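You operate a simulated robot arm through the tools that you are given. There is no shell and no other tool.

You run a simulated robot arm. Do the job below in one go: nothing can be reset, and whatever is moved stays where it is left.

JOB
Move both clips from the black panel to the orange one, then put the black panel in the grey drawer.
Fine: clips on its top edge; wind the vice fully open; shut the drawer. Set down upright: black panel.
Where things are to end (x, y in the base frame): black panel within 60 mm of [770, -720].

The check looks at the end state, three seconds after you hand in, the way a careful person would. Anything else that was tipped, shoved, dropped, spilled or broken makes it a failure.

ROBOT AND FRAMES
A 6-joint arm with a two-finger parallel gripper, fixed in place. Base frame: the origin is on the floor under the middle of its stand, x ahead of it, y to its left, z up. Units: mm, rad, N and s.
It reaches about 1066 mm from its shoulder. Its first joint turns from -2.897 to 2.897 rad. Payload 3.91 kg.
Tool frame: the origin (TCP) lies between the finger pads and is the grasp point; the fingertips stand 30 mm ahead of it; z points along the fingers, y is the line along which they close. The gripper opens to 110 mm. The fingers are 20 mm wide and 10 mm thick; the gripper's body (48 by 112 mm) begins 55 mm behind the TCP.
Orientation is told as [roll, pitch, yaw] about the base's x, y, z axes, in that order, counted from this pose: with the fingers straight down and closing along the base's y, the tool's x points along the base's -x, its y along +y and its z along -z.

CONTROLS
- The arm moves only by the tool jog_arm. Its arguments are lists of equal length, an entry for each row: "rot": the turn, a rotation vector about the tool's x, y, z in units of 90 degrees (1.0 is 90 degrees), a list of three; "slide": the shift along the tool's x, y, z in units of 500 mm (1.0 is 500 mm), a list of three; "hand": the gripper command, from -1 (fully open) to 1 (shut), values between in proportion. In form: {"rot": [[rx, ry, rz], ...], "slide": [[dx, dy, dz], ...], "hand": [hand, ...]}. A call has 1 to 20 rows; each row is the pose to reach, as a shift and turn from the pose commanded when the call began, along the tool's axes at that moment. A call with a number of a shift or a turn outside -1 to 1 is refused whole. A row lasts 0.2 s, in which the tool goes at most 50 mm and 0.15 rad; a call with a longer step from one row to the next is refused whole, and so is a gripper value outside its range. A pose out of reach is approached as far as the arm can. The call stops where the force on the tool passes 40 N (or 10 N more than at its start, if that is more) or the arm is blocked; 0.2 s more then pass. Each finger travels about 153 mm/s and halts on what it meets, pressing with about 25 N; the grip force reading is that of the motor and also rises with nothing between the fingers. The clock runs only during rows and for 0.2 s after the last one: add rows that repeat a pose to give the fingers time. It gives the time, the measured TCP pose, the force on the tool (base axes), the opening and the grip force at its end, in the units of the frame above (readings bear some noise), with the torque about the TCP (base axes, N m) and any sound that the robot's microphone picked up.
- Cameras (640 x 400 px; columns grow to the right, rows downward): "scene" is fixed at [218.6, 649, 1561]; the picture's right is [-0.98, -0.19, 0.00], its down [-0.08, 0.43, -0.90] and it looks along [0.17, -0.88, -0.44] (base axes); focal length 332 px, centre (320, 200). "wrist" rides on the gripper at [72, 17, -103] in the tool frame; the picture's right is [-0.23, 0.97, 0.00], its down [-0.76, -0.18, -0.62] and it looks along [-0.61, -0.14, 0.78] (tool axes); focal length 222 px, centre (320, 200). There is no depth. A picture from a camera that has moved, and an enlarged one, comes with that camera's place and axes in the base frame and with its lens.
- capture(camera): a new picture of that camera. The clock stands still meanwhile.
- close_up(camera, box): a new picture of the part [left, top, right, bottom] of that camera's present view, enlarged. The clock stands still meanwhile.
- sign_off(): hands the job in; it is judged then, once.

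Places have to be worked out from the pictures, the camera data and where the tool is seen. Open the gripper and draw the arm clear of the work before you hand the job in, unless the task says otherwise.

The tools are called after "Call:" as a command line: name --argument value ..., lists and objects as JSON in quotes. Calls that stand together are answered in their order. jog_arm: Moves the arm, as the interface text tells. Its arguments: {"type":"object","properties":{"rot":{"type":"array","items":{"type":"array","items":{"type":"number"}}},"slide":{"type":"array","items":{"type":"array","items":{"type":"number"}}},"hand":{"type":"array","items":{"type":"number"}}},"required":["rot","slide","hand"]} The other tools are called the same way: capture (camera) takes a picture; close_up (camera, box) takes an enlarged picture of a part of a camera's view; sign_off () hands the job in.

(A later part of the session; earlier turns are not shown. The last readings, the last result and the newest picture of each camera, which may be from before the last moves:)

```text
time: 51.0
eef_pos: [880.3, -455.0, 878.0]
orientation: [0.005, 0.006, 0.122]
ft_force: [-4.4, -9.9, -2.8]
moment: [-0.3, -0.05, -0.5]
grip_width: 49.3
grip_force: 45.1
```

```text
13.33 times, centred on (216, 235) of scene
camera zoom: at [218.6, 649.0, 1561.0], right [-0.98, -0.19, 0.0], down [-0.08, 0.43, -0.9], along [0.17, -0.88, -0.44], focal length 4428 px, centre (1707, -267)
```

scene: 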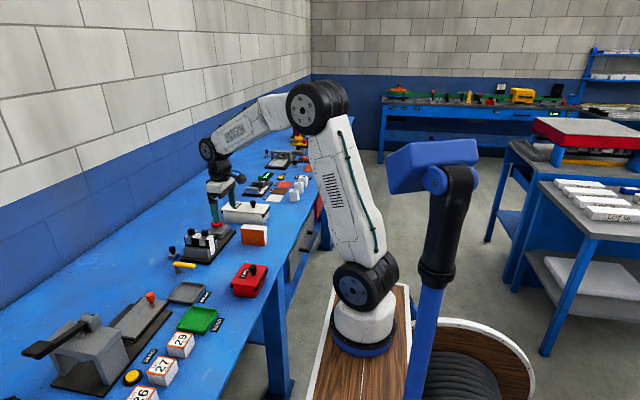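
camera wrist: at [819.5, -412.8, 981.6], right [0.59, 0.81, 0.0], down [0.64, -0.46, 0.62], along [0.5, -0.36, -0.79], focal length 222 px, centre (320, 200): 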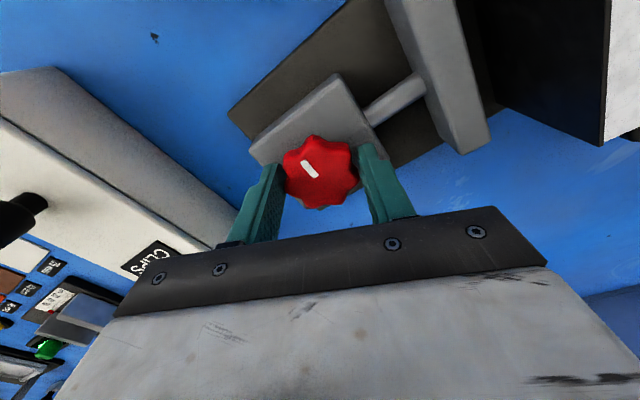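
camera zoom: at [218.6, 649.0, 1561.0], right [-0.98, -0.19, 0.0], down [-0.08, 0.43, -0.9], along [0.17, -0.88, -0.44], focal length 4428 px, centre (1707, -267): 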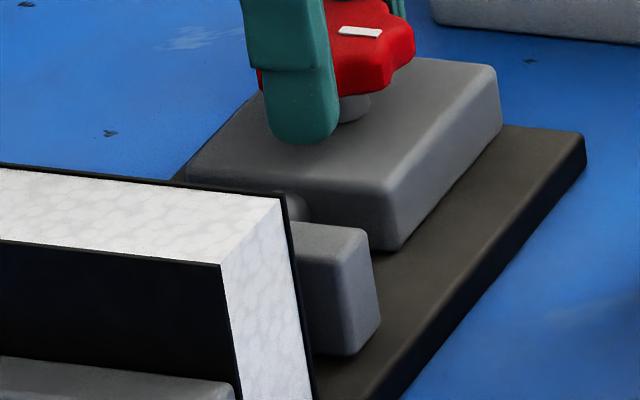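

The gripper slipped around a stationary knob (mark and jaw unchanged), so the vice is at its hard stop, fully open. I'll release, lift clear and square up the yaw.

Call:
jog_arm --rot '[[0, 0, 0], [0, 0, 0], [0, 0, 0], [0, 0, 0], [0, 0, 0], [0, 0, 0.04], [0, 0, 0.0777], [0, 0, 0.0777]]' --slide '[[0, 0, 0], [0, 0, 0], [0, 0, -0.03], [0, 0, -0.1], [0, 0, -0.17], [0, 0, -0.23], [0, 0, -0.25], [0, 0, -0.25]]' --hand '[-0.3, -0.3, -0.3, -0.3, -0.3, -0.3, -0.3, -0.3]'

Call:
capture --camera "wrist"

Call:
close_up --camera "scene" --box '[160, 200, 256, 260]'

```text
time: 52.8
eef_pos: [879.5, -453.4, 1006.9]
orientation: [0.004, 0.01, 0.0]
ft_force: [-0.3, -0.3, 0.4]
moment: [0.04, -0.06, 0.0]
grip_width: 71.6
grip_force: 0.0
```

```text
taken
camera wrist: at [807.3, -437.4, 1109.9], right [0.23, 0.97, 0.0], down [0.77, -0.18, 0.62], along [0.6, -0.14, -0.79], focal length 222 px, centre (320, 200)
```

wrist: 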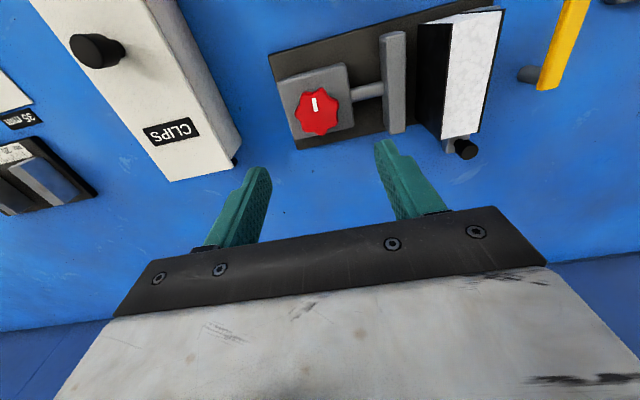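

```text
6.67 times, centred on (208, 230) of scene
camera zoom: at [218.6, 649.0, 1561.0], right [-0.98, -0.19, 0.0], down [-0.08, 0.43, -0.9], along [0.17, -0.88, -0.44], focal length 2214 px, centre (1067, 0)
```

zoom: 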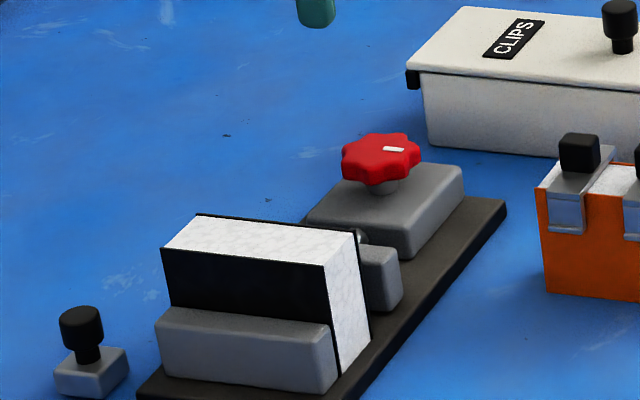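

There's a clear gap between jaw and panel now. Next is the drawer: I'll move back over the bench front to view the grey drawer's handle, re-levelling the tool slightly on the way.

Call:
jog_arm --rot '[[0.0025, -0.0064, 0], [0.0025, -0.0064, 0], [0.0025, -0.0064, 0], [0.0025, -0.0064, 0], [0.0025, -0.0064, 0], [0.0025, -0.0064, 0], [0.0025, -0.0064, 0], [0.0025, -0.0064, 0], [0.0025, -0.0064, 0], [0.0025, -0.0064, 0], [0.0025, -0.0064, 0], [0.0025, -0.0064, 0], [0.0025, -0.0064, 0]]' --slide '[[0.06, -0.015, 0], [0.15, -0.037, 0], [0.24, -0.06, 0], [0.33, -0.08, 0], [0.42, -0.104, 0], [0.51, -0.126, 0.01], [0.6, -0.148, 0.03], [0.69, -0.17, 0.05], [0.78, -0.19, 0.07], [0.87, -0.214, 0.09], [0.93, -0.23, 0.11], [0.958, -0.236, 0.114], [0.958, -0.236, 0.114]]' --hand '[-0.3, -0.3, -0.3, -0.3, -0.3, -0.3, -0.3, -0.3, -0.3, -0.3, -0.3, -0.3, -0.3]'

Call:
capture --camera "wrist"

Call:
capture --camera "scene"

```text
time: 55.6
eef_pos: [401.6, -569.3, 947.8]
orientation: [0.002, -0.001, -0.001]
ft_force: [-0.1, -0.5, 0.4]
moment: [-0.02, -0.01, 0.02]
grip_width: 71.7
grip_force: 0.0
```

```text
taken
camera wrist: at [328.3, -555.5, 1049.8], right [0.23, 0.97, 0.0], down [0.76, -0.18, 0.62], along [0.61, -0.14, -0.78], focal length 222 px, centre (320, 200)
```

wrist: 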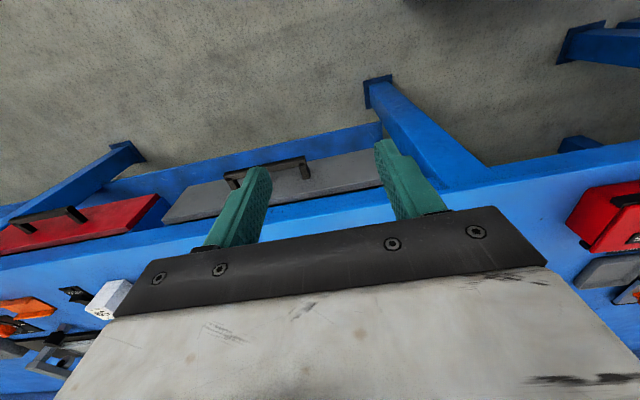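

```text
taken
```

scene: 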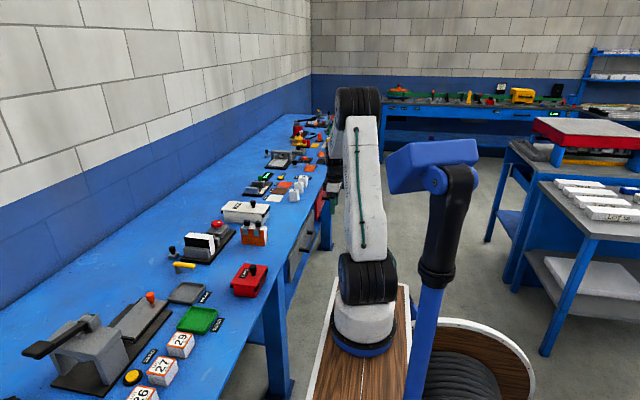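

The handle is visible in the wrist view; zooming in.

Call:
close_up --camera "wrist" --box '[150, 120, 400, 250]'

Call:
close_up --camera "scene" --box '[270, 180, 350, 300]'

```text
2.56 times, centred on (275, 185) of wrist
camera zoom: at [328.3, -555.5, 1049.8], right [0.23, 0.97, 0.0], down [0.76, -0.18, 0.62], along [0.61, -0.14, -0.78], focal length 569 px, centre (435, 238)
```

zoom: 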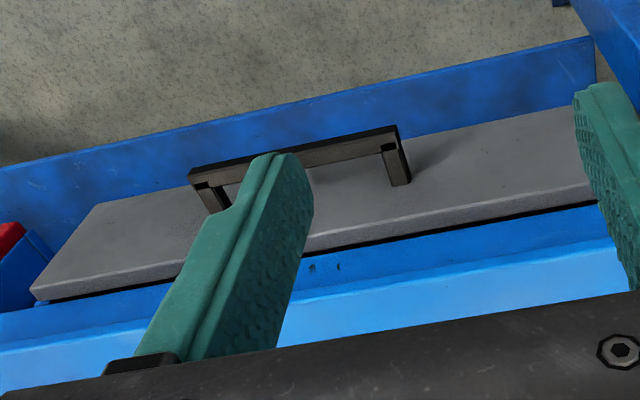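

```text
3.33 times, centred on (310, 240) of scene
camera zoom: at [218.6, 649.0, 1561.0], right [-0.98, -0.19, 0.0], down [-0.08, 0.43, -0.9], along [0.17, -0.88, -0.44], focal length 1107 px, centre (353, 67)
```

zoom: 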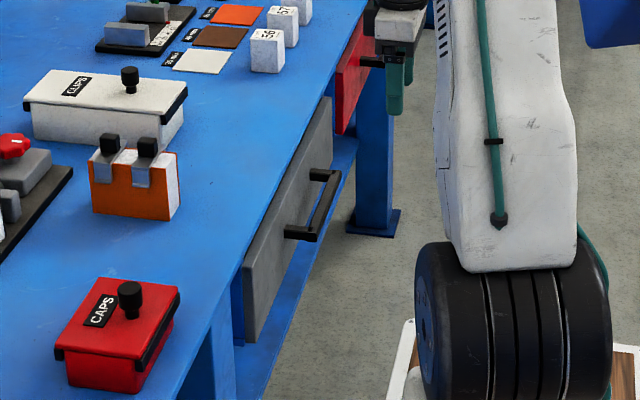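

Triangulating from both cameras puts the handle bar at x≈533, z≈652, y from −634 to −807. The drawer front is at x≈573 (z 587–711), recessed under the bench edge at x≈551. A vertical grasp would hit the bench edge, so I'll yaw −90° and later tilt forward to grasp the bar from the front.

Call:
jog_arm --rot '[[0, 0, 0.05], [0, 0, 0.14], [0, 0, 0.23], [0, 0, 0.32], [0, 0, 0.41], [0, 0, 0.5], [0, 0, 0.59], [0, 0, 0.68], [0, 0, 0.77], [0, 0, 0.86], [0, 0, 0.95], [0, 0, 1.0], [0, 0, 1.0]]' --slide '[[0, -0.02, 0], [0, -0.05, 0], [0, -0.08, 0], [0, -0.11, 0.01], [0, -0.14, 0.03], [0, -0.17, 0.05], [0, -0.2, 0.07], [0, -0.23, 0.09], [0, -0.26, 0.11], [0, -0.28, 0.13], [0, -0.295, 0.15], [0, -0.295, 0.16], [0, -0.295, 0.16]]' --hand '[-0.3, -0.3, -0.3, -0.3, -0.3, -0.3, -0.3, -0.3, -0.3, -0.3, -0.3, -0.3, -0.3]'

Call:
capture --camera "wrist"

Call:
capture --camera "scene"

```text
time: 58.4
eef_pos: [400.1, -720.1, 869.1]
orientation: [0.001, 0.0, -1.572]
ft_force: [-0.8, 0.5, -0.3]
moment: [0.0, 0.03, 0.0]
grip_width: 71.4
grip_force: 0.0
```

```text
taken
camera wrist: at [416.6, -648.6, 971.6], right [0.97, -0.23, 0.0], down [-0.18, -0.76, 0.62], along [-0.14, -0.61, -0.78], focal length 222 px, centre (320, 200)
```

wrist: 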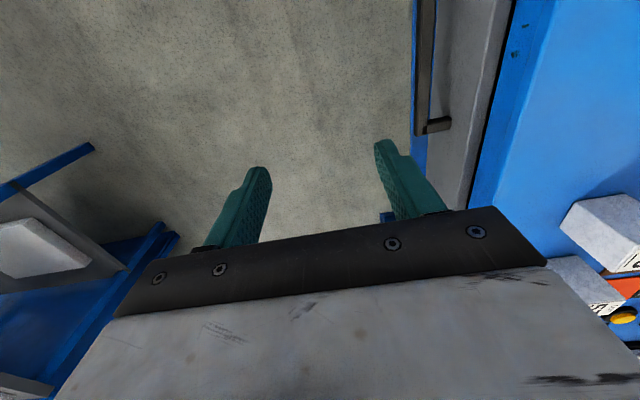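

```text
taken
```

scene: 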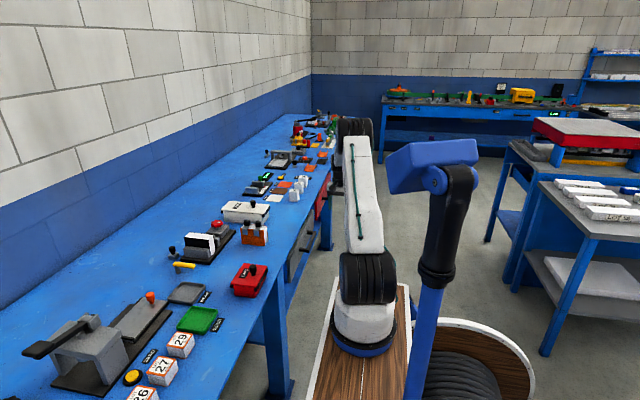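

Yaw is −90° and the handle shows on the right. I'll zoom in to refine the bar position and the drawer front.

Call:
close_up --camera "wrist" --box '[370, 0, 570, 200]'

```text
2.00 times, centred on (470, 100) of wrist
camera zoom: at [416.6, -648.6, 971.6], right [0.97, -0.23, 0.0], down [-0.18, -0.76, 0.62], along [-0.14, -0.61, -0.78], focal length 444 px, centre (20, 400)
```

zoom: 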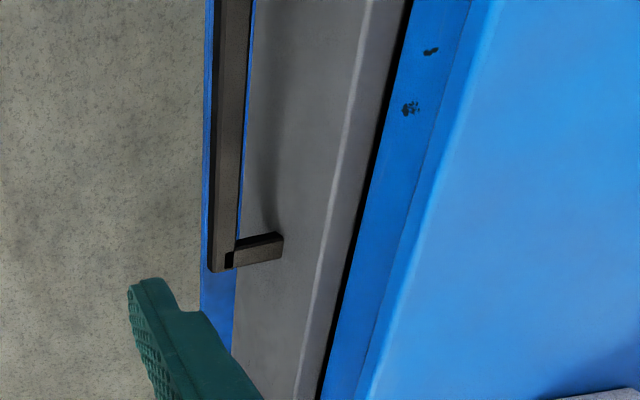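

The bar is about 16 mm square with its centre at roughly (534, −720, 652). I'll tilt the tool forward 75° in place so it points at the drawer.

Call:
jog_arm --rot '[[-0.05, 0, 0], [-0.14, 0, 0], [-0.23, 0, 0], [-0.32, 0, 0], [-0.41, 0, 0], [-0.5, 0, 0], [-0.59, 0, 0], [-0.68, 0, 0], [-0.77, 0, 0], [-0.8333, 0, 0], [-0.8333, 0, 0]]' --slide '[[0, 0, 0], [0, 0, 0], [0, 0, 0], [0, 0, 0], [0, 0, 0], [0, 0, 0], [0, 0, 0], [0, 0, 0], [0, 0, 0], [0, 0, 0], [0, 0, 0]]' --hand '[-0.3, -0.3, -0.3, -0.3, -0.3, -0.3, -0.3, -0.3, -0.3, -0.3, -0.3]'

Call:
capture --camera "wrist"

Call:
capture --camera "scene"

```text
time: 60.8
eef_pos: [401.2, -720.6, 869.5]
orientation: [1.312, -0.001, -1.569]
ft_force: [0.0, -0.6, -0.1]
moment: [0.01, 0.03, 0.02]
grip_width: 71.6
grip_force: 0.0
```

```text
taken
camera wrist: at [304.8, -649.8, 911.2], right [0.25, -0.23, 0.94], down [-0.65, -0.76, -0.01], along [0.72, -0.61, -0.34], focal length 222 px, centre (320, 200)
```

wrist: 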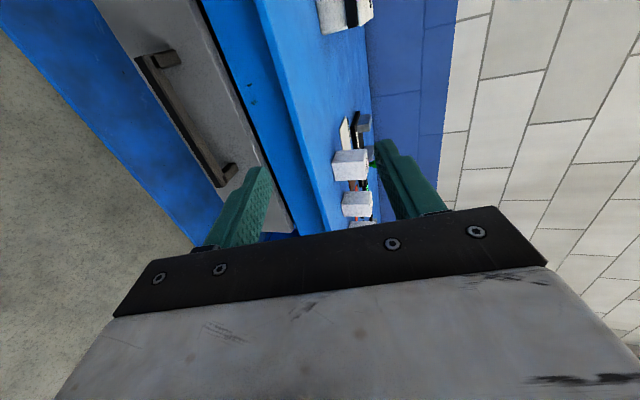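

```text
taken
```

scene: 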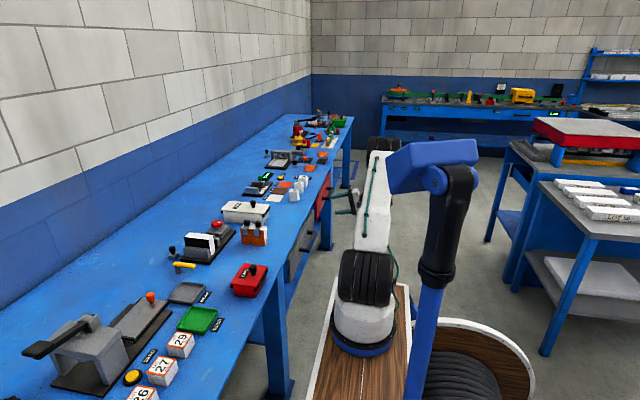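

The tool is now 15° below horizontal, facing the drawer. I'll move to a pre-grasp in front of the bar at about (447,−720,675) with a 45 mm opening.

Call:
jog_arm --rot '[[0, 0, 0], [0, 0, 0], [0, 0, 0], [0, 0, 0], [0, 0, 0], [0, 0, 0], [0, 0, 0]]' --slide '[[0.001, -0.06, 0.03], [0.002, -0.13, 0.07], [0.003, -0.2, 0.11], [0.0036, -0.27, 0.15], [0.0036, -0.32, 0.18], [0.0036, -0.3502, 0.1896], [0.0036, -0.3502, 0.1896]]' --hand '[-0.3, -0.1, 0.1, 0.18, 0.18, 0.18, 0.18]'

Call:
capture --camera "wrist"

Call:
close_up --camera "wrist" --box '[200, 60, 440, 210]'

Call:
close_up --camera "scene" --box '[270, 180, 350, 300]'

```text
time: 62.4
eef_pos: [446.1, -717.4, 679.0]
orientation: [1.31, 0.0, -1.571]
ft_force: [0.2, 0.5, 0.0]
moment: [-0.01, -0.03, 0.01]
grip_width: 45.1
grip_force: 0.0
```

```text
taken
camera wrist: at [350.5, -647.9, 720.5], right [0.25, -0.23, 0.94], down [-0.65, -0.76, -0.01], along [0.72, -0.61, -0.34], focal length 222 px, centre (320, 200)
```

wrist: 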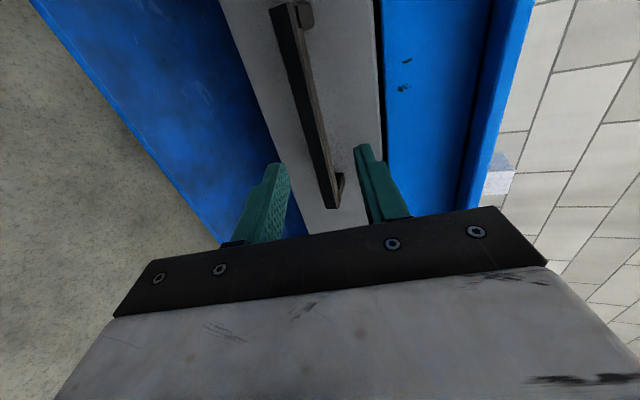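

```text
2.67 times, centred on (320, 135) of wrist
camera zoom: at [350.5, -647.9, 720.5], right [0.25, -0.23, 0.94], down [-0.65, -0.76, -0.01], along [0.72, -0.61, -0.34], focal length 592 px, centre (320, 373)
```

zoom: 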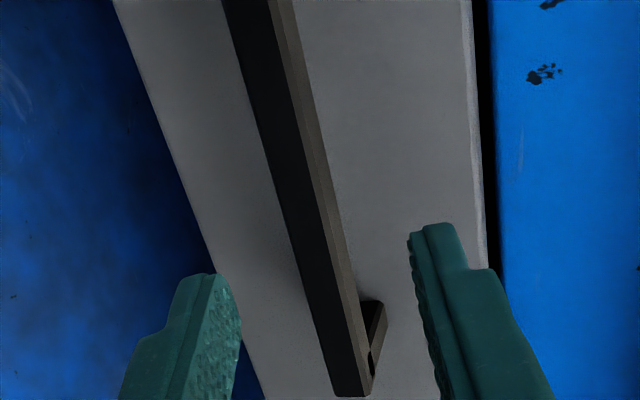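

```text
3.33 times, centred on (310, 240) of scene
camera zoom: at [218.6, 649.0, 1561.0], right [-0.98, -0.19, 0.0], down [-0.08, 0.43, -0.9], along [0.17, -0.88, -0.44], focal length 1107 px, centre (353, 67)
```

zoom: 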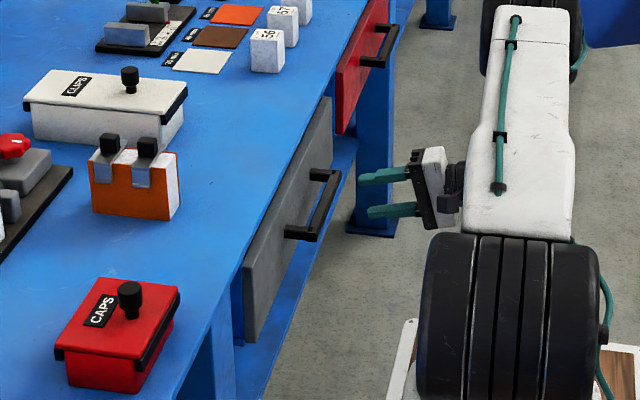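

The bar lies almost on the tool axis (about 3 mm low), roughly 92 mm ahead. I'll advance 80 mm along the tool axis and then close on it.

Call:
jog_arm --rot '[[0, 0, 0], [0, 0, 0], [0, 0, 0], [0, 0, 0], [0, 0, 0], [0, 0, 0]]' --slide '[[0, -0.003, 0.04], [0, -0.0066, 0.08], [0, -0.0066, 0.12], [0, -0.0066, 0.15], [0, -0.0066, 0.16], [0, -0.0066, 0.16]]' --hand '[0.18, 0.18, 0.18, 0.18, 0.18, 0.18]'

Call:
close_up --camera "wrist" --box '[200, 60, 440, 210]'

Call:
close_up --camera "scene" --box '[280, 210, 340, 260]'

```text
time: 63.8
eef_pos: [524.1, -718.0, 653.5]
orientation: [1.31, 0.001, -1.571]
ft_force: [-0.3, -0.2, -0.2]
moment: [0.02, 0.01, 0.01]
grip_width: 45.3
grip_force: 0.1
```

```text
2.67 times, centred on (320, 135) of wrist
camera zoom: at [427.5, -647.6, 695.2], right [0.25, -0.23, 0.94], down [-0.65, -0.76, -0.01], along [0.72, -0.61, -0.34], focal length 592 px, centre (320, 373)
```

zoom: 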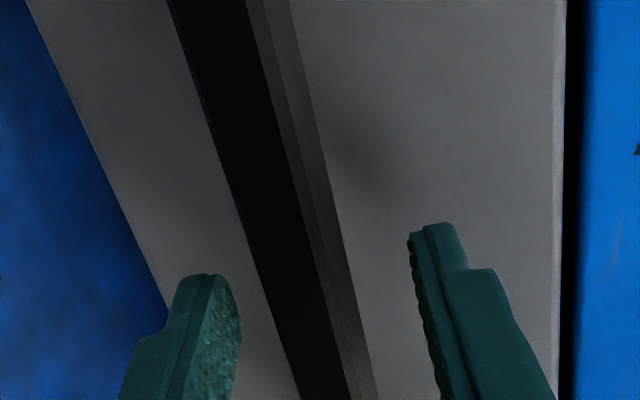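

```text
8.00 times, centred on (310, 235) of scene
camera zoom: at [218.6, 649.0, 1561.0], right [-0.98, -0.19, 0.0], down [-0.08, 0.43, -0.9], along [0.17, -0.88, -0.44], focal length 2657 px, centre (400, -80)
```

zoom: 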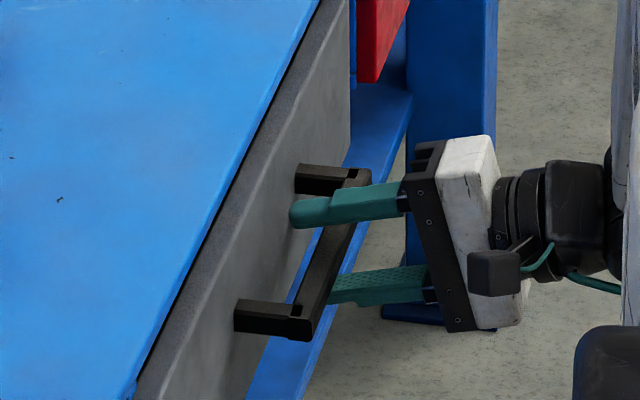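

The fingers straddle the bar cleanly. Closing on it.

Call:
jog_arm --rot '[[0, 0, 0], [0, 0, 0], [0, 0, 0]]' --slide '[[0, 0, 0], [0, 0, 0], [0, 0, 0]]' --hand '[1, 1, 1]'

Call:
close_up --camera "scene" --box '[280, 210, 340, 260]'

```text
time: 64.6
eef_pos: [524.0, -718.5, 652.2]
orientation: [1.31, 0.001, -1.572]
ft_force: [0.8, -1.5, -8.6]
moment: [-1.02, -0.43, -0.01]
grip_width: 19.0
grip_force: 44.8
```

```text
8.00 times, centred on (310, 235) of scene
camera zoom: at [218.6, 649.0, 1561.0], right [-0.98, -0.19, 0.0], down [-0.08, 0.43, -0.9], along [0.17, -0.88, -0.44], focal length 2657 px, centre (400, -80)
```

zoom: 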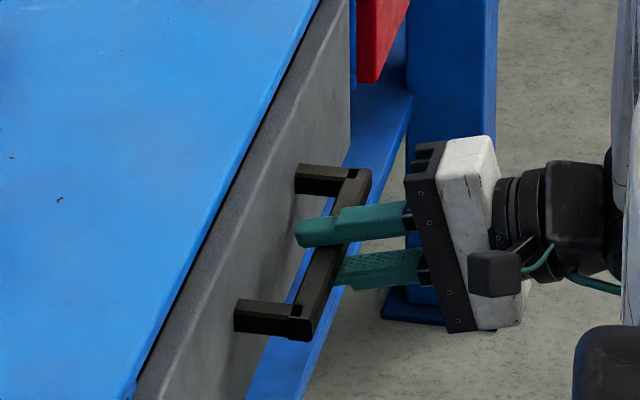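

Gripped. I'll pull straight back along −x, 60 mm first, gently.

Call:
jog_arm --rot '[[0, 0, 0], [0, 0, 0], [0, 0, 0], [0, 0, 0], [0, 0, 0], [0, 0, 0]]' --slide '[[0, -0.004, -0.0097], [0, -0.0093, -0.029], [0, -0.0155, -0.0522], [0, -0.0222, -0.0773], [0, -0.029, -0.1024], [0, -0.0325, -0.1159]]' --hand '[1, 1, 1, 1, 1, 1]'

Call:
capture --camera "scene"

Call:
close_up --camera "scene" --box '[280, 210, 340, 260]'

```text
time: 66.0
eef_pos: [464.5, -718.6, 652.6]
orientation: [1.313, -0.002, -1.571]
ft_force: [0.5, 1.9, 15.5]
moment: [0.72, -0.73, 0.76]
grip_width: 18.9
grip_force: 45.1
```

```text
taken
```

scene: 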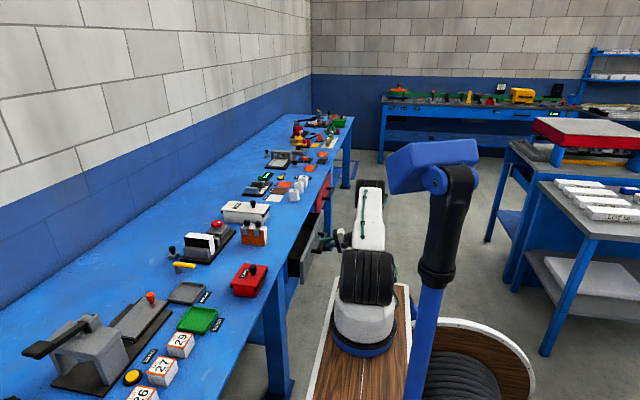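

```text
8.00 times, centred on (310, 235) of scene
camera zoom: at [218.6, 649.0, 1561.0], right [-0.98, -0.19, 0.0], down [-0.08, 0.43, -0.9], along [0.17, -0.88, -0.44], focal length 2657 px, centre (400, -80)
```

zoom: 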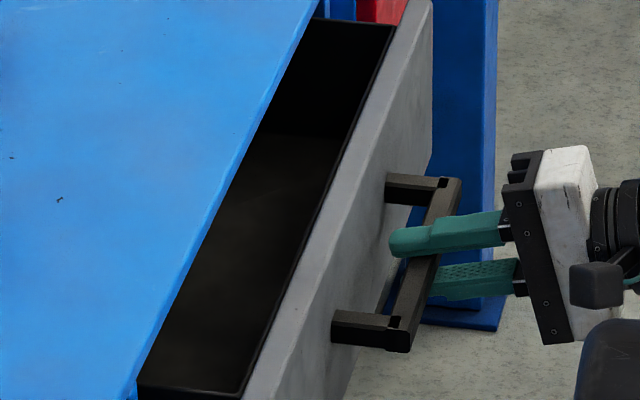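

The drawer slides easily and looks empty. I'll keep pulling another 250 mm with a slight upward correction.

Call:
jog_arm --rot '[[0, 0, 0], [0, 0, 0], [0, 0, 0], [0, 0, 0], [0, 0, 0], [0, 0, 0], [0, 0, 0], [0, 0, 0], [0, 0, 0], [0, 0, 0], [0, 0, 0], [0, 0, 0], [0, 0, 0], [0, 0, 0]]' --slide '[[0, -0.0012, -0.0155], [0, -0.0106, -0.0507], [0, -0.02, -0.086], [0, -0.0294, -0.1213], [0, -0.0389, -0.1566], [0, -0.0483, -0.1918], [0, -0.0577, -0.2271], [0, -0.0671, -0.2624], [0, -0.0765, -0.2976], [0, -0.0859, -0.3329], [0, -0.0953, -0.3682], [0, -0.1048, -0.4034], [0, -0.1142, -0.4387], [0, -0.1259, -0.4831]]' --hand '[1, 1, 1, 1, 1, 1, 1, 1, 1, 1, 1, 1, 1, 1]'

Call:
capture --camera "scene"

Call:
capture --camera "wrist"

```text
time: 69.1
eef_pos: [223.1, -718.3, 653.0]
orientation: [1.315, 0.002, -1.566]
ft_force: [12.7, 0.9, -2.1]
moment: [-0.66, -0.49, -0.31]
grip_width: 19.1
grip_force: 45.1
stopped in row 14: the force on the tool passed its limit at 49 N (the readings are from after the stop); the commanded pose is now the measured one
```

```text
taken
```

scene: 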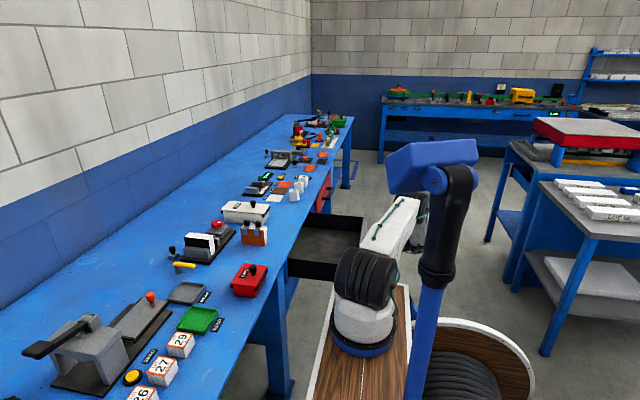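

```text
taken
camera wrist: at [124.8, -646.9, 694.9], right [0.25, -0.23, 0.94], down [-0.65, -0.76, -0.01], along [0.72, -0.6, -0.34], focal length 222 px, centre (320, 200)
```

wrist: 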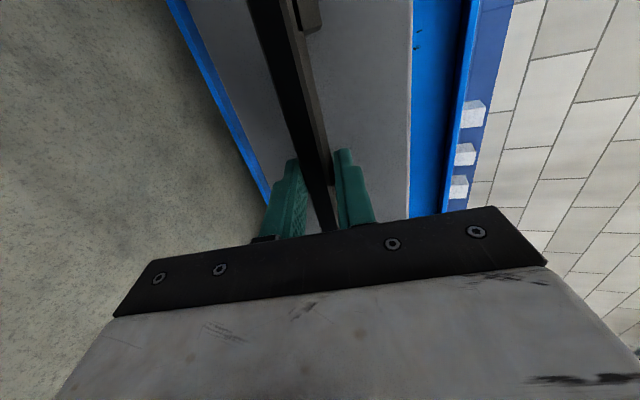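

The drawer hit its stop, pulled out about 301 mm. I'll look inside it.

Call:
close_up --camera "scene" --box '[270, 190, 400, 300]'

```text
3.64 times, centred on (335, 245) of scene
camera zoom: at [218.6, 649.0, 1561.0], right [-0.98, -0.19, 0.0], down [-0.08, 0.43, -0.9], along [0.17, -0.88, -0.44], focal length 1208 px, centre (266, 36)
```

zoom: 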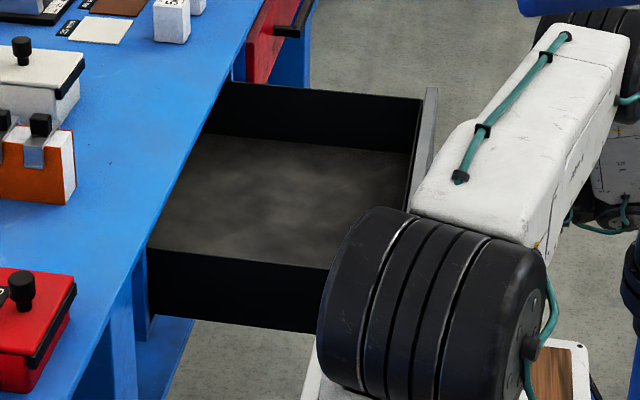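

The drawer is empty with a flat floor. I'll open the fingers, back away from the handle and rise.

Call:
jog_arm --rot '[[0, 0, 0], [0, 0, 0], [0, 0, 0], [0, 0, 0], [0, 0, 0], [0, 0, 0], [0, 0, 0], [0, 0, 0], [0, 0, 0], [0, 0, 0], [0, 0, 0]]' --slide '[[0, 0, 0], [0, 0, 0], [0, 0, -0.04], [0, 0, -0.09], [0, 0, -0.13], [0, 0.08, -0.15], [0, 0.16, -0.171], [0, 0.24, -0.192], [0, 0.32, -0.213], [0, 0.4, -0.235], [0, 0.4, -0.235]]' --hand '[0.1, 0.1, 0.1, 0.1, 0.1, 0.1, 0.1, 0.1, 0.1, 0.1, 0.1]'

Call:
capture --camera "scene"

```text
time: 71.5
eef_pos: [159.0, -719.5, 876.5]
orientation: [1.314, 0.004, -1.569]
ft_force: [0.5, -0.2, 0.4]
moment: [0.02, 0.0, 0.0]
grip_width: 49.4
grip_force: 0.0
```

```text
taken
```

scene: 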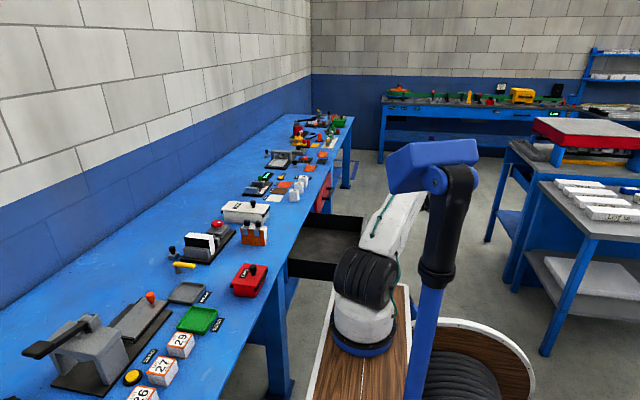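

Now I'll untilt the tool back to vertical while rising a little.

Call:
jog_arm --rot '[[0.06, 0, 0], [0.15, 0, 0], [0.24, 0, 0], [0.33, 0, 0], [0.42, 0, 0], [0.51, 0, 0], [0.6, 0, 0], [0.69, 0, 0], [0.78, 0, 0], [0.8365, 0, 0], [0.8365, 0, 0]]' --slide '[[0, 0.02, -0.005], [0, 0.04, -0.01], [0, 0.06, -0.016], [0, 0.08, -0.021], [0, 0.1, -0.026], [0, 0.12, -0.032], [0, 0.14, -0.037], [0, 0.16, -0.042], [0, 0.18, -0.047], [0, 0.193, -0.051], [0, 0.193, -0.051]]' --hand '[0.1, 0.1, 0.1, 0.1, 0.1, 0.1, 0.1, 0.1, 0.1, 0.1, 0.1]'

Call:
capture --camera "wrist"

```text
time: 73.9
eef_pos: [156.1, -717.3, 975.7]
orientation: [-0.003, 0.0, -1.569]
ft_force: [-0.3, -0.1, 0.4]
moment: [-0.01, 0.01, 0.01]
grip_width: 49.6
grip_force: 0.2
```

```text
taken
camera wrist: at [172.1, -647.9, 1078.3], right [0.97, -0.23, 0.0], down [-0.18, -0.76, 0.62], along [-0.14, -0.61, -0.78], focal length 222 px, centre (320, 200)
```

wrist: 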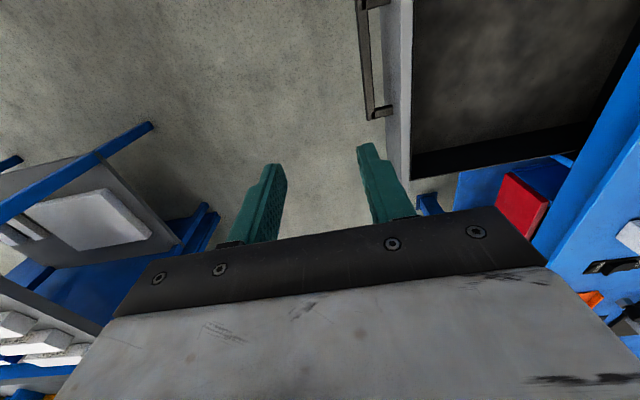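

The tool is vertical again. I'll travel back toward the vice in two legs, returning yaw to 0.

Call:
jog_arm --rot '[[0, 0, -0.06], [0, 0, -0.14], [0, 0, -0.22], [0, 0, -0.3], [0, 0, -0.38], [0, 0, -0.46], [0, 0, -0.54], [0, 0, -0.62], [0, 0, -0.7], [0, 0, -0.78], [0, 0, -0.86], [0, 0, -0.94], [0, 0, -1.0], [0, 0, -1.0]]' --slide '[[0.01, 0.03, -0.01], [0.03, 0.09, -0.02], [0.05, 0.155, -0.03], [0.07, 0.22, -0.04], [0.09, 0.285, -0.05], [0.11, 0.35, -0.05], [0.132, 0.415, -0.05], [0.154, 0.48, -0.05], [0.176, 0.545, -0.05], [0.198, 0.61, -0.05], [0.218, 0.67, -0.05], [0.232, 0.71, -0.05], [0.238, 0.728, -0.05], [0.238, 0.728, -0.05]]' --hand '[0.1, 0.1, 0.1, 0.1, 0.1, 0.1, 0.1, 0.1, 0.1, 0.1, 0.1, 0.1, 0.1, 0.1]'

Call:
capture --camera "wrist"

```text
time: 76.9
eef_pos: [520.3, -598.2, 1000.2]
orientation: [0.0, -0.001, 0.002]
ft_force: [0.4, -0.2, -0.1]
moment: [0.01, -0.03, 0.02]
grip_width: 49.5
grip_force: 0.0
```

```text
taken
camera wrist: at [446.4, -582.7, 1103.0], right [0.22, 0.97, 0.0], down [0.76, -0.18, 0.62], along [0.61, -0.14, -0.78], focal length 222 px, centre (320, 200)
```

wrist: 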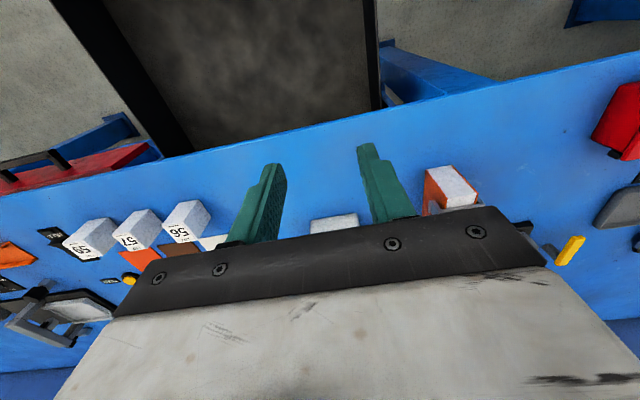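

Next leg: to above the black panel at about (876,−314.5,980), fingers at ~60 mm.

Call:
jog_arm --rot '[[0, 0, 0], [0, 0, 0], [0, 0, 0], [0, 0, 0], [0, 0, 0], [0, 0, 0], [0, 0, 0], [0, 0, 0], [0, 0, 0], [0, 0, 0], [0, 0, 0], [0, 0, 0], [0, 0, 0]]' --slide '[[-0.04, 0.03, 0], [-0.11, 0.085, 0], [-0.18, 0.14, 0], [-0.25, 0.195, 0], [-0.32, 0.25, 0], [-0.39, 0.305, 0], [-0.46, 0.36, 0], [-0.53, 0.415, 0], [-0.6, 0.47, 0.01], [-0.66, 0.52, 0.025], [-0.7, 0.555, 0.035], [-0.715, 0.57, 0.04], [-0.715, 0.57, 0.04]]' --hand '[0.1, 0.1, 0.1, 0.1, 0.1, 0.1, 0.1, -0.1, -0.1, -0.1, -0.1, -0.1, -0.1]'

Call:
capture --camera "wrist"

Call:
close_up --camera "wrist" --box '[220, 80, 420, 205]'

Call:
close_up --camera "scene" --box '[160, 200, 256, 260]'

```text
time: 79.7
eef_pos: [880.0, -313.4, 980.2]
orientation: [-0.001, -0.001, 0.001]
ft_force: [-0.4, -0.1, 0.3]
moment: [-0.03, -0.01, -0.01]
grip_width: 60.5
grip_force: 0.0
```

```text
taken
camera wrist: at [806.0, -297.5, 1082.0], right [0.23, 0.97, 0.0], down [0.76, -0.18, 0.62], along [0.61, -0.14, -0.78], focal length 222 px, centre (320, 200)
```

wrist: 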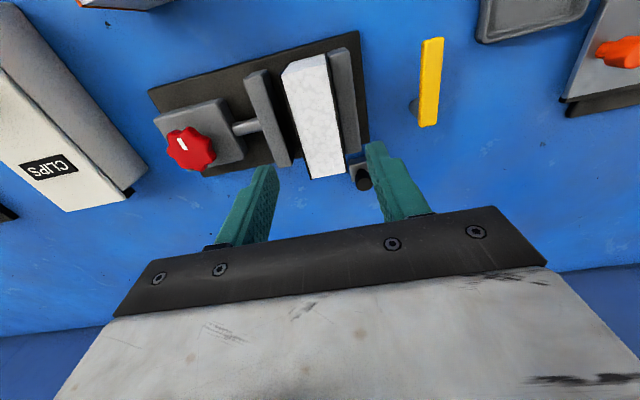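

```text
3.20 times, centred on (320, 142) of wrist
camera zoom: at [806.0, -297.5, 1082.0], right [0.23, 0.97, 0.0], down [0.76, -0.18, 0.62], along [0.61, -0.14, -0.78], focal length 711 px, centre (320, 384)
```

zoom: 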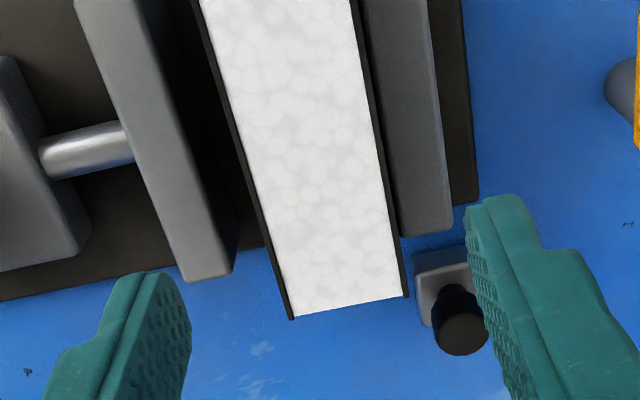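

```text
6.67 times, centred on (208, 230) of scene
camera zoom: at [218.6, 649.0, 1561.0], right [-0.98, -0.19, 0.0], down [-0.08, 0.43, -0.9], along [0.17, -0.88, -0.44], focal length 2214 px, centre (1067, 0)
```

zoom: 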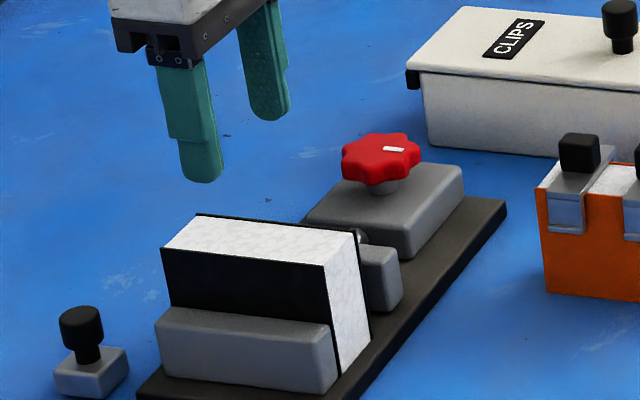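

The panel centre is at about (881.5,−316), with the fixed jaw top at z≈852. I'll descend to TCP z≈888, putting the tips about 6 mm above the jaw.

Call:
jog_arm --rot '[[0, 0, 0], [0, 0, 0], [0, 0, 0], [0, 0, 0], [0, 0, 0], [0, 0, 0]]' --slide '[[-0.007, -0.003, 0.04], [-0.007, -0.003, 0.09], [-0.007, -0.003, 0.13], [-0.007, -0.003, 0.165], [-0.007, -0.003, 0.18], [-0.007, -0.003, 0.18]]' --hand '[-0.1, -0.1, -0.1, -0.1, -0.1, -0.1]'

Call:
close_up --camera "wrist" --box '[220, 80, 420, 205]'

Call:
close_up --camera "scene" --box '[160, 200, 256, 260]'

```text
time: 81.1
eef_pos: [881.8, -314.6, 892.0]
orientation: [0.0, 0.0, 0.002]
ft_force: [-0.3, 0.2, -0.6]
moment: [-0.02, -0.03, 0.01]
grip_width: 60.9
grip_force: 0.0
```

```text
3.20 times, centred on (320, 142) of wrist
camera zoom: at [809.3, -299.0, 993.9], right [0.23, 0.97, 0.0], down [0.76, -0.18, 0.62], along [0.61, -0.14, -0.78], focal length 711 px, centre (320, 384)
```

zoom: 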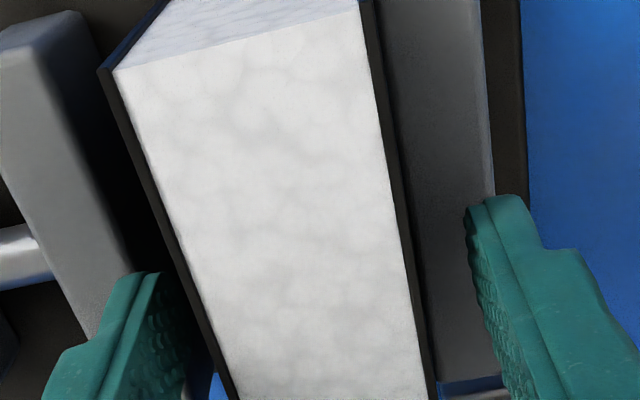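

```text
6.67 times, centred on (208, 230) of scene
camera zoom: at [218.6, 649.0, 1561.0], right [-0.98, -0.19, 0.0], down [-0.08, 0.43, -0.9], along [0.17, -0.88, -0.44], focal length 2214 px, centre (1067, 0)
```

zoom: 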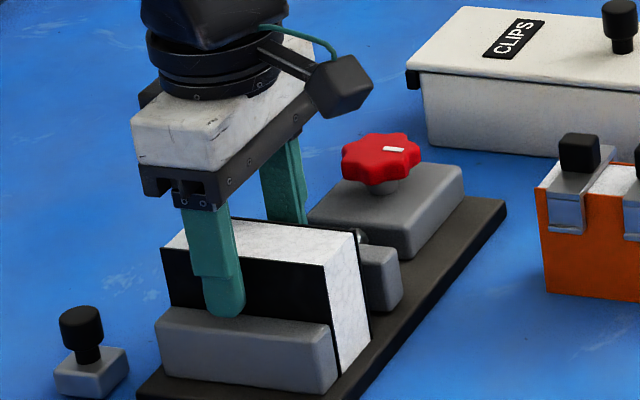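

Centred on the panel. I'll lower 3 mm and close.

Call:
jog_arm --rot '[[0, 0, 0], [0, 0, 0], [0, 0, 0], [0, 0, 0], [0, 0, 0]]' --slide '[[0, 0, 0.006], [0, 0, 0.006], [0, 0, 0.006], [0, 0, 0.006], [0, 0, 0.006]]' --hand '[-0.1, 1, 1, 1, 1]'

Call:
close_up --camera "wrist" --box '[220, 80, 420, 205]'

```text
time: 82.3
eef_pos: [880.9, -314.9, 889.5]
orientation: [0.0, 0.001, 0.002]
ft_force: [1.6, -2.3, 1.7]
moment: [-0.06, -0.05, 0.0]
grip_width: 39.8
grip_force: 24.8
```

```text
3.20 times, centred on (320, 142) of wrist
camera zoom: at [808.1, -299.4, 991.0], right [0.23, 0.97, 0.0], down [0.76, -0.18, 0.62], along [0.61, -0.14, -0.78], focal length 711 px, centre (320, 384)
```

zoom: 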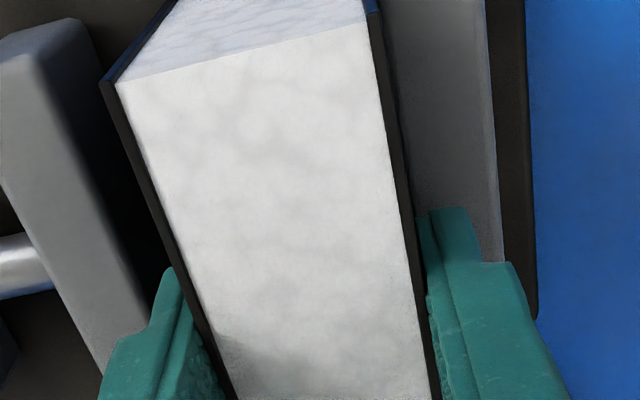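

Gripped at 39.8 mm, 25 N. I'll lift slowly.

Call:
jog_arm --rot '[[0, 0, 0], [0, 0, 0], [0, 0, 0], [0, 0, 0], [0, 0, 0], [0, 0, 0]]' --slide '[[0, 0, -0.01], [0, 0, -0.026], [0, 0, -0.046], [0, 0, -0.068], [0, 0, -0.09], [0, 0, -0.1]]' --hand '[1, 1, 1, 1, 1, 1]'

Call:
close_up --camera "scene" --box '[160, 190, 256, 250]'

Call:
close_up --camera "wrist" --box '[220, 80, 420, 205]'

```text
time: 83.7
eef_pos: [878.8, -314.1, 939.1]
orientation: [0.001, 0.0, 0.001]
ft_force: [0.5, -0.2, -1.0]
moment: [0.04, -0.01, -0.01]
grip_width: 39.7
grip_force: 25.0
```

```text
6.67 times, centred on (208, 220) of scene
camera zoom: at [218.6, 649.0, 1561.0], right [-0.98, -0.19, 0.0], down [-0.08, 0.43, -0.9], along [0.17, -0.88, -0.44], focal length 2214 px, centre (1067, 67)
```

zoom: 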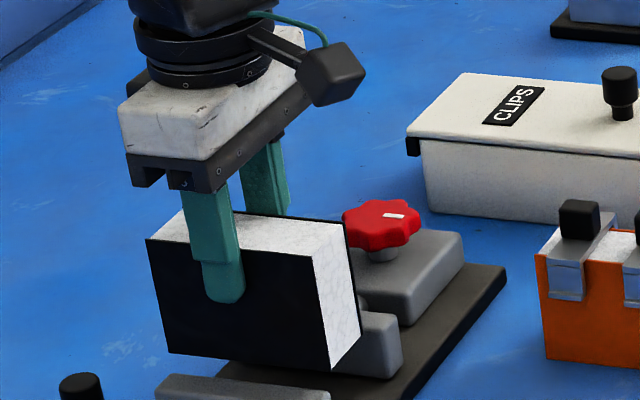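

```text
3.20 times, centred on (320, 142) of wrist
camera zoom: at [806.4, -298.4, 1041.3], right [0.22, 0.97, 0.0], down [0.76, -0.18, 0.62], along [0.61, -0.14, -0.78], focal length 711 px, centre (320, 384)
```

zoom: 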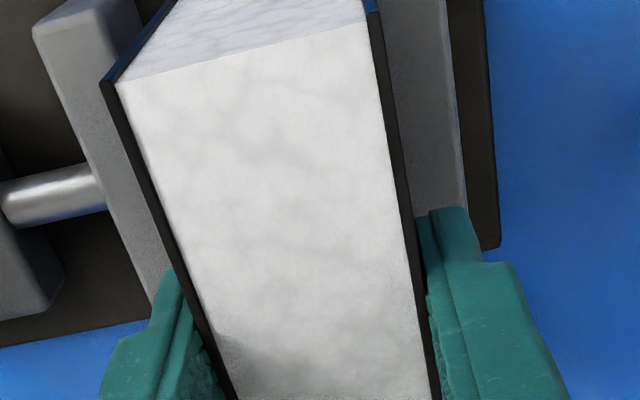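

The panel is held and clear of the vice. I'll raise it to about z 1035 and carry it diagonally above everything toward the drawer.

Call:
jog_arm --rot '[[0, 0, 0], [0, 0, 0], [0, 0, 0], [0, 0, 0], [0, 0, 0], [0, 0, 0], [0, 0, 0], [0, 0, 0], [0, 0, 0], [0, 0, 0], [0, 0, 0], [0, 0, 0]]' --slide '[[0, 0, -0.05], [0.01, 0, -0.11], [0.03, -0.01, -0.165], [0.08, -0.04, -0.19], [0.14, -0.08, -0.19], [0.205, -0.125, -0.19], [0.27, -0.175, -0.19], [0.335, -0.225, -0.19], [0.4, -0.275, -0.19], [0.46, -0.325, -0.19], [0.505, -0.36, -0.19], [0.518, -0.37, -0.19]]' --hand '[1, 1, 1, 1, 1, 1, 1, 1, 1, 1, 1, 1]'

Call:
capture --camera "scene"

Call:
capture --camera "wrist"

```text
time: 86.3
eef_pos: [623.4, -500.0, 1033.5]
orientation: [0.0, 0.001, 0.001]
ft_force: [0.9, -0.3, -0.3]
moment: [0.01, 0.02, 0.02]
grip_width: 39.8
grip_force: 24.7
```

```text
taken
```

scene: 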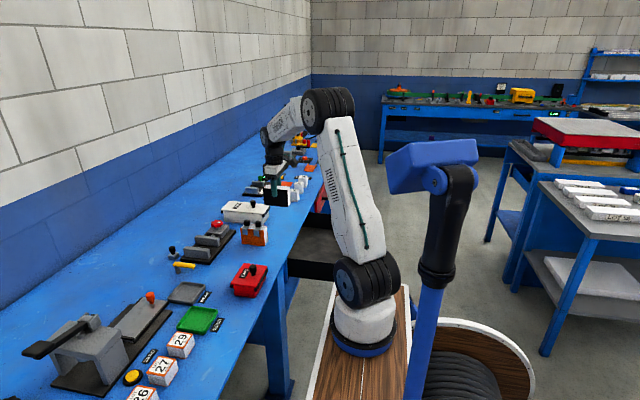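

```text
taken
camera wrist: at [550.3, -483.6, 1135.4], right [0.23, 0.97, 0.0], down [0.76, -0.18, 0.62], along [0.61, -0.14, -0.78], focal length 222 px, centre (320, 200)
```

wrist: 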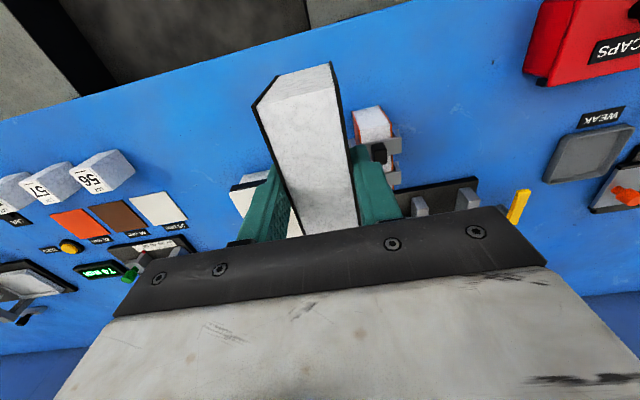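

Holding well. I'll move over the open drawer at (463,−720).

Call:
jog_arm --rot '[[0, 0, 0], [0, 0, 0], [0, 0, 0], [0, 0, 0], [0, 0, 0], [0, 0, 0], [0, 0, 0], [0, 0, 0], [0, 0, 0]]' --slide '[[0.03, -0.03, 0], [0.08, -0.1, 0], [0.13, -0.17, 0], [0.18, -0.24, 0], [0.23, -0.31, 0], [0.275, -0.37, 0], [0.305, -0.42, 0], [0.3186, -0.4388, 0], [0.3186, -0.4388, 0]]' --hand '[1, 1, 1, 1, 1, 1, 1, 1, 1]'

Call:
capture --camera "scene"

Call:
capture --camera "wrist"

```text
time: 88.3
eef_pos: [462.6, -718.2, 1031.0]
orientation: [-0.001, -0.001, 0.004]
ft_force: [-0.1, -0.8, -0.9]
moment: [-0.03, 0.01, 0.0]
grip_width: 39.5
grip_force: 24.9
```

```text
taken
```

scene: 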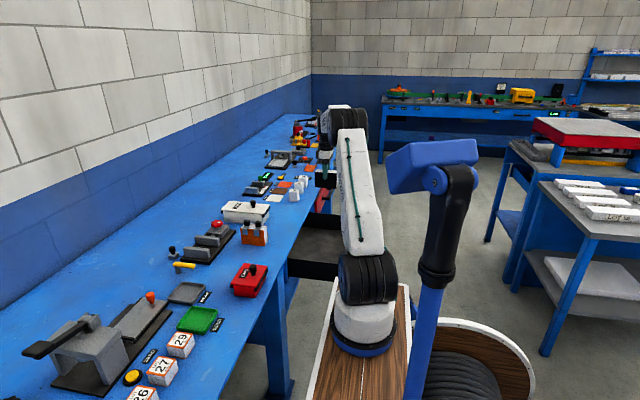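

```text
taken
camera wrist: at [389.5, -704.1, 1132.7], right [0.23, 0.97, 0.0], down [0.76, -0.18, 0.62], along [0.61, -0.14, -0.78], focal length 222 px, centre (320, 200)
```

wrist: 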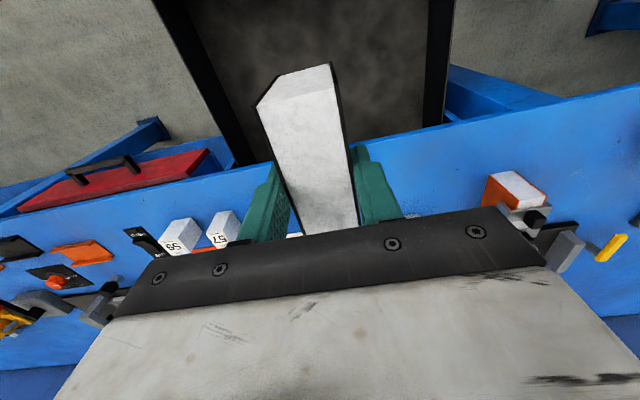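

Over the drawer at (461.5,−721). I'll lower to TCP z≈760 and check clearances.

Call:
jog_arm --rot '[[0, 0, 0], [0, 0, 0], [0, 0, 0], [0, 0, 0], [0, 0, 0], [0, 0, 0], [0, 0, 0], [0, 0, 0], [0, 0, 0]]' --slide '[[0, 0, 0.04], [0, 0, 0.12], [0, 0, 0.2], [0, 0, 0.28], [0, 0, 0.36], [0, 0, 0.44], [0, 0, 0.51], [0, 0, 0.54], [0, 0, 0.54]]' --hand '[1, 1, 1, 1, 1, 1, 1, 1, 1]'

Call:
capture --camera "wrist"

Call:
close_up --camera "scene" --box '[270, 160, 400, 270]'

```text
time: 90.3
eef_pos: [462.1, -718.0, 762.7]
orientation: [0.002, 0.0, 0.0]
ft_force: [0.2, 0.2, -1.6]
moment: [-0.01, 0.0, 0.02]
grip_width: 39.4
grip_force: 24.6
```

```text
taken
camera wrist: at [389.3, -701.7, 865.0], right [0.23, 0.97, 0.0], down [0.76, -0.18, 0.62], along [0.61, -0.14, -0.78], focal length 222 px, centre (320, 200)
```

wrist: 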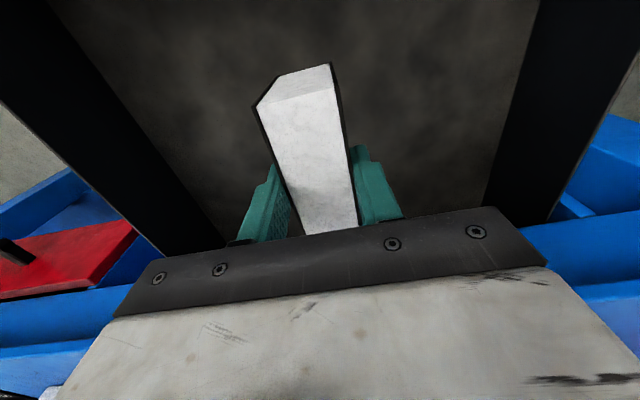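

```text
3.64 times, centred on (335, 215) of scene
camera zoom: at [218.6, 649.0, 1561.0], right [-0.98, -0.19, 0.0], down [-0.08, 0.43, -0.9], along [0.17, -0.88, -0.44], focal length 1208 px, centre (266, 146)
```

zoom: 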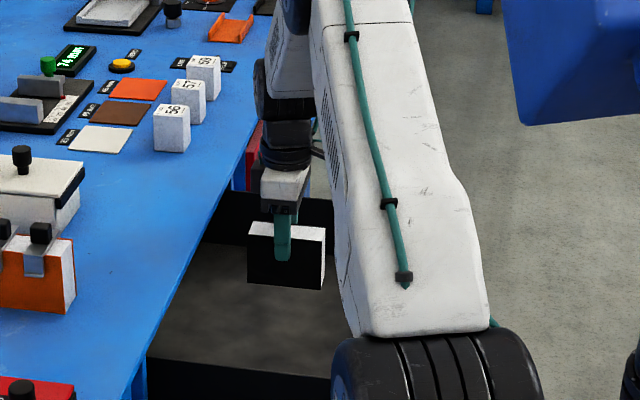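

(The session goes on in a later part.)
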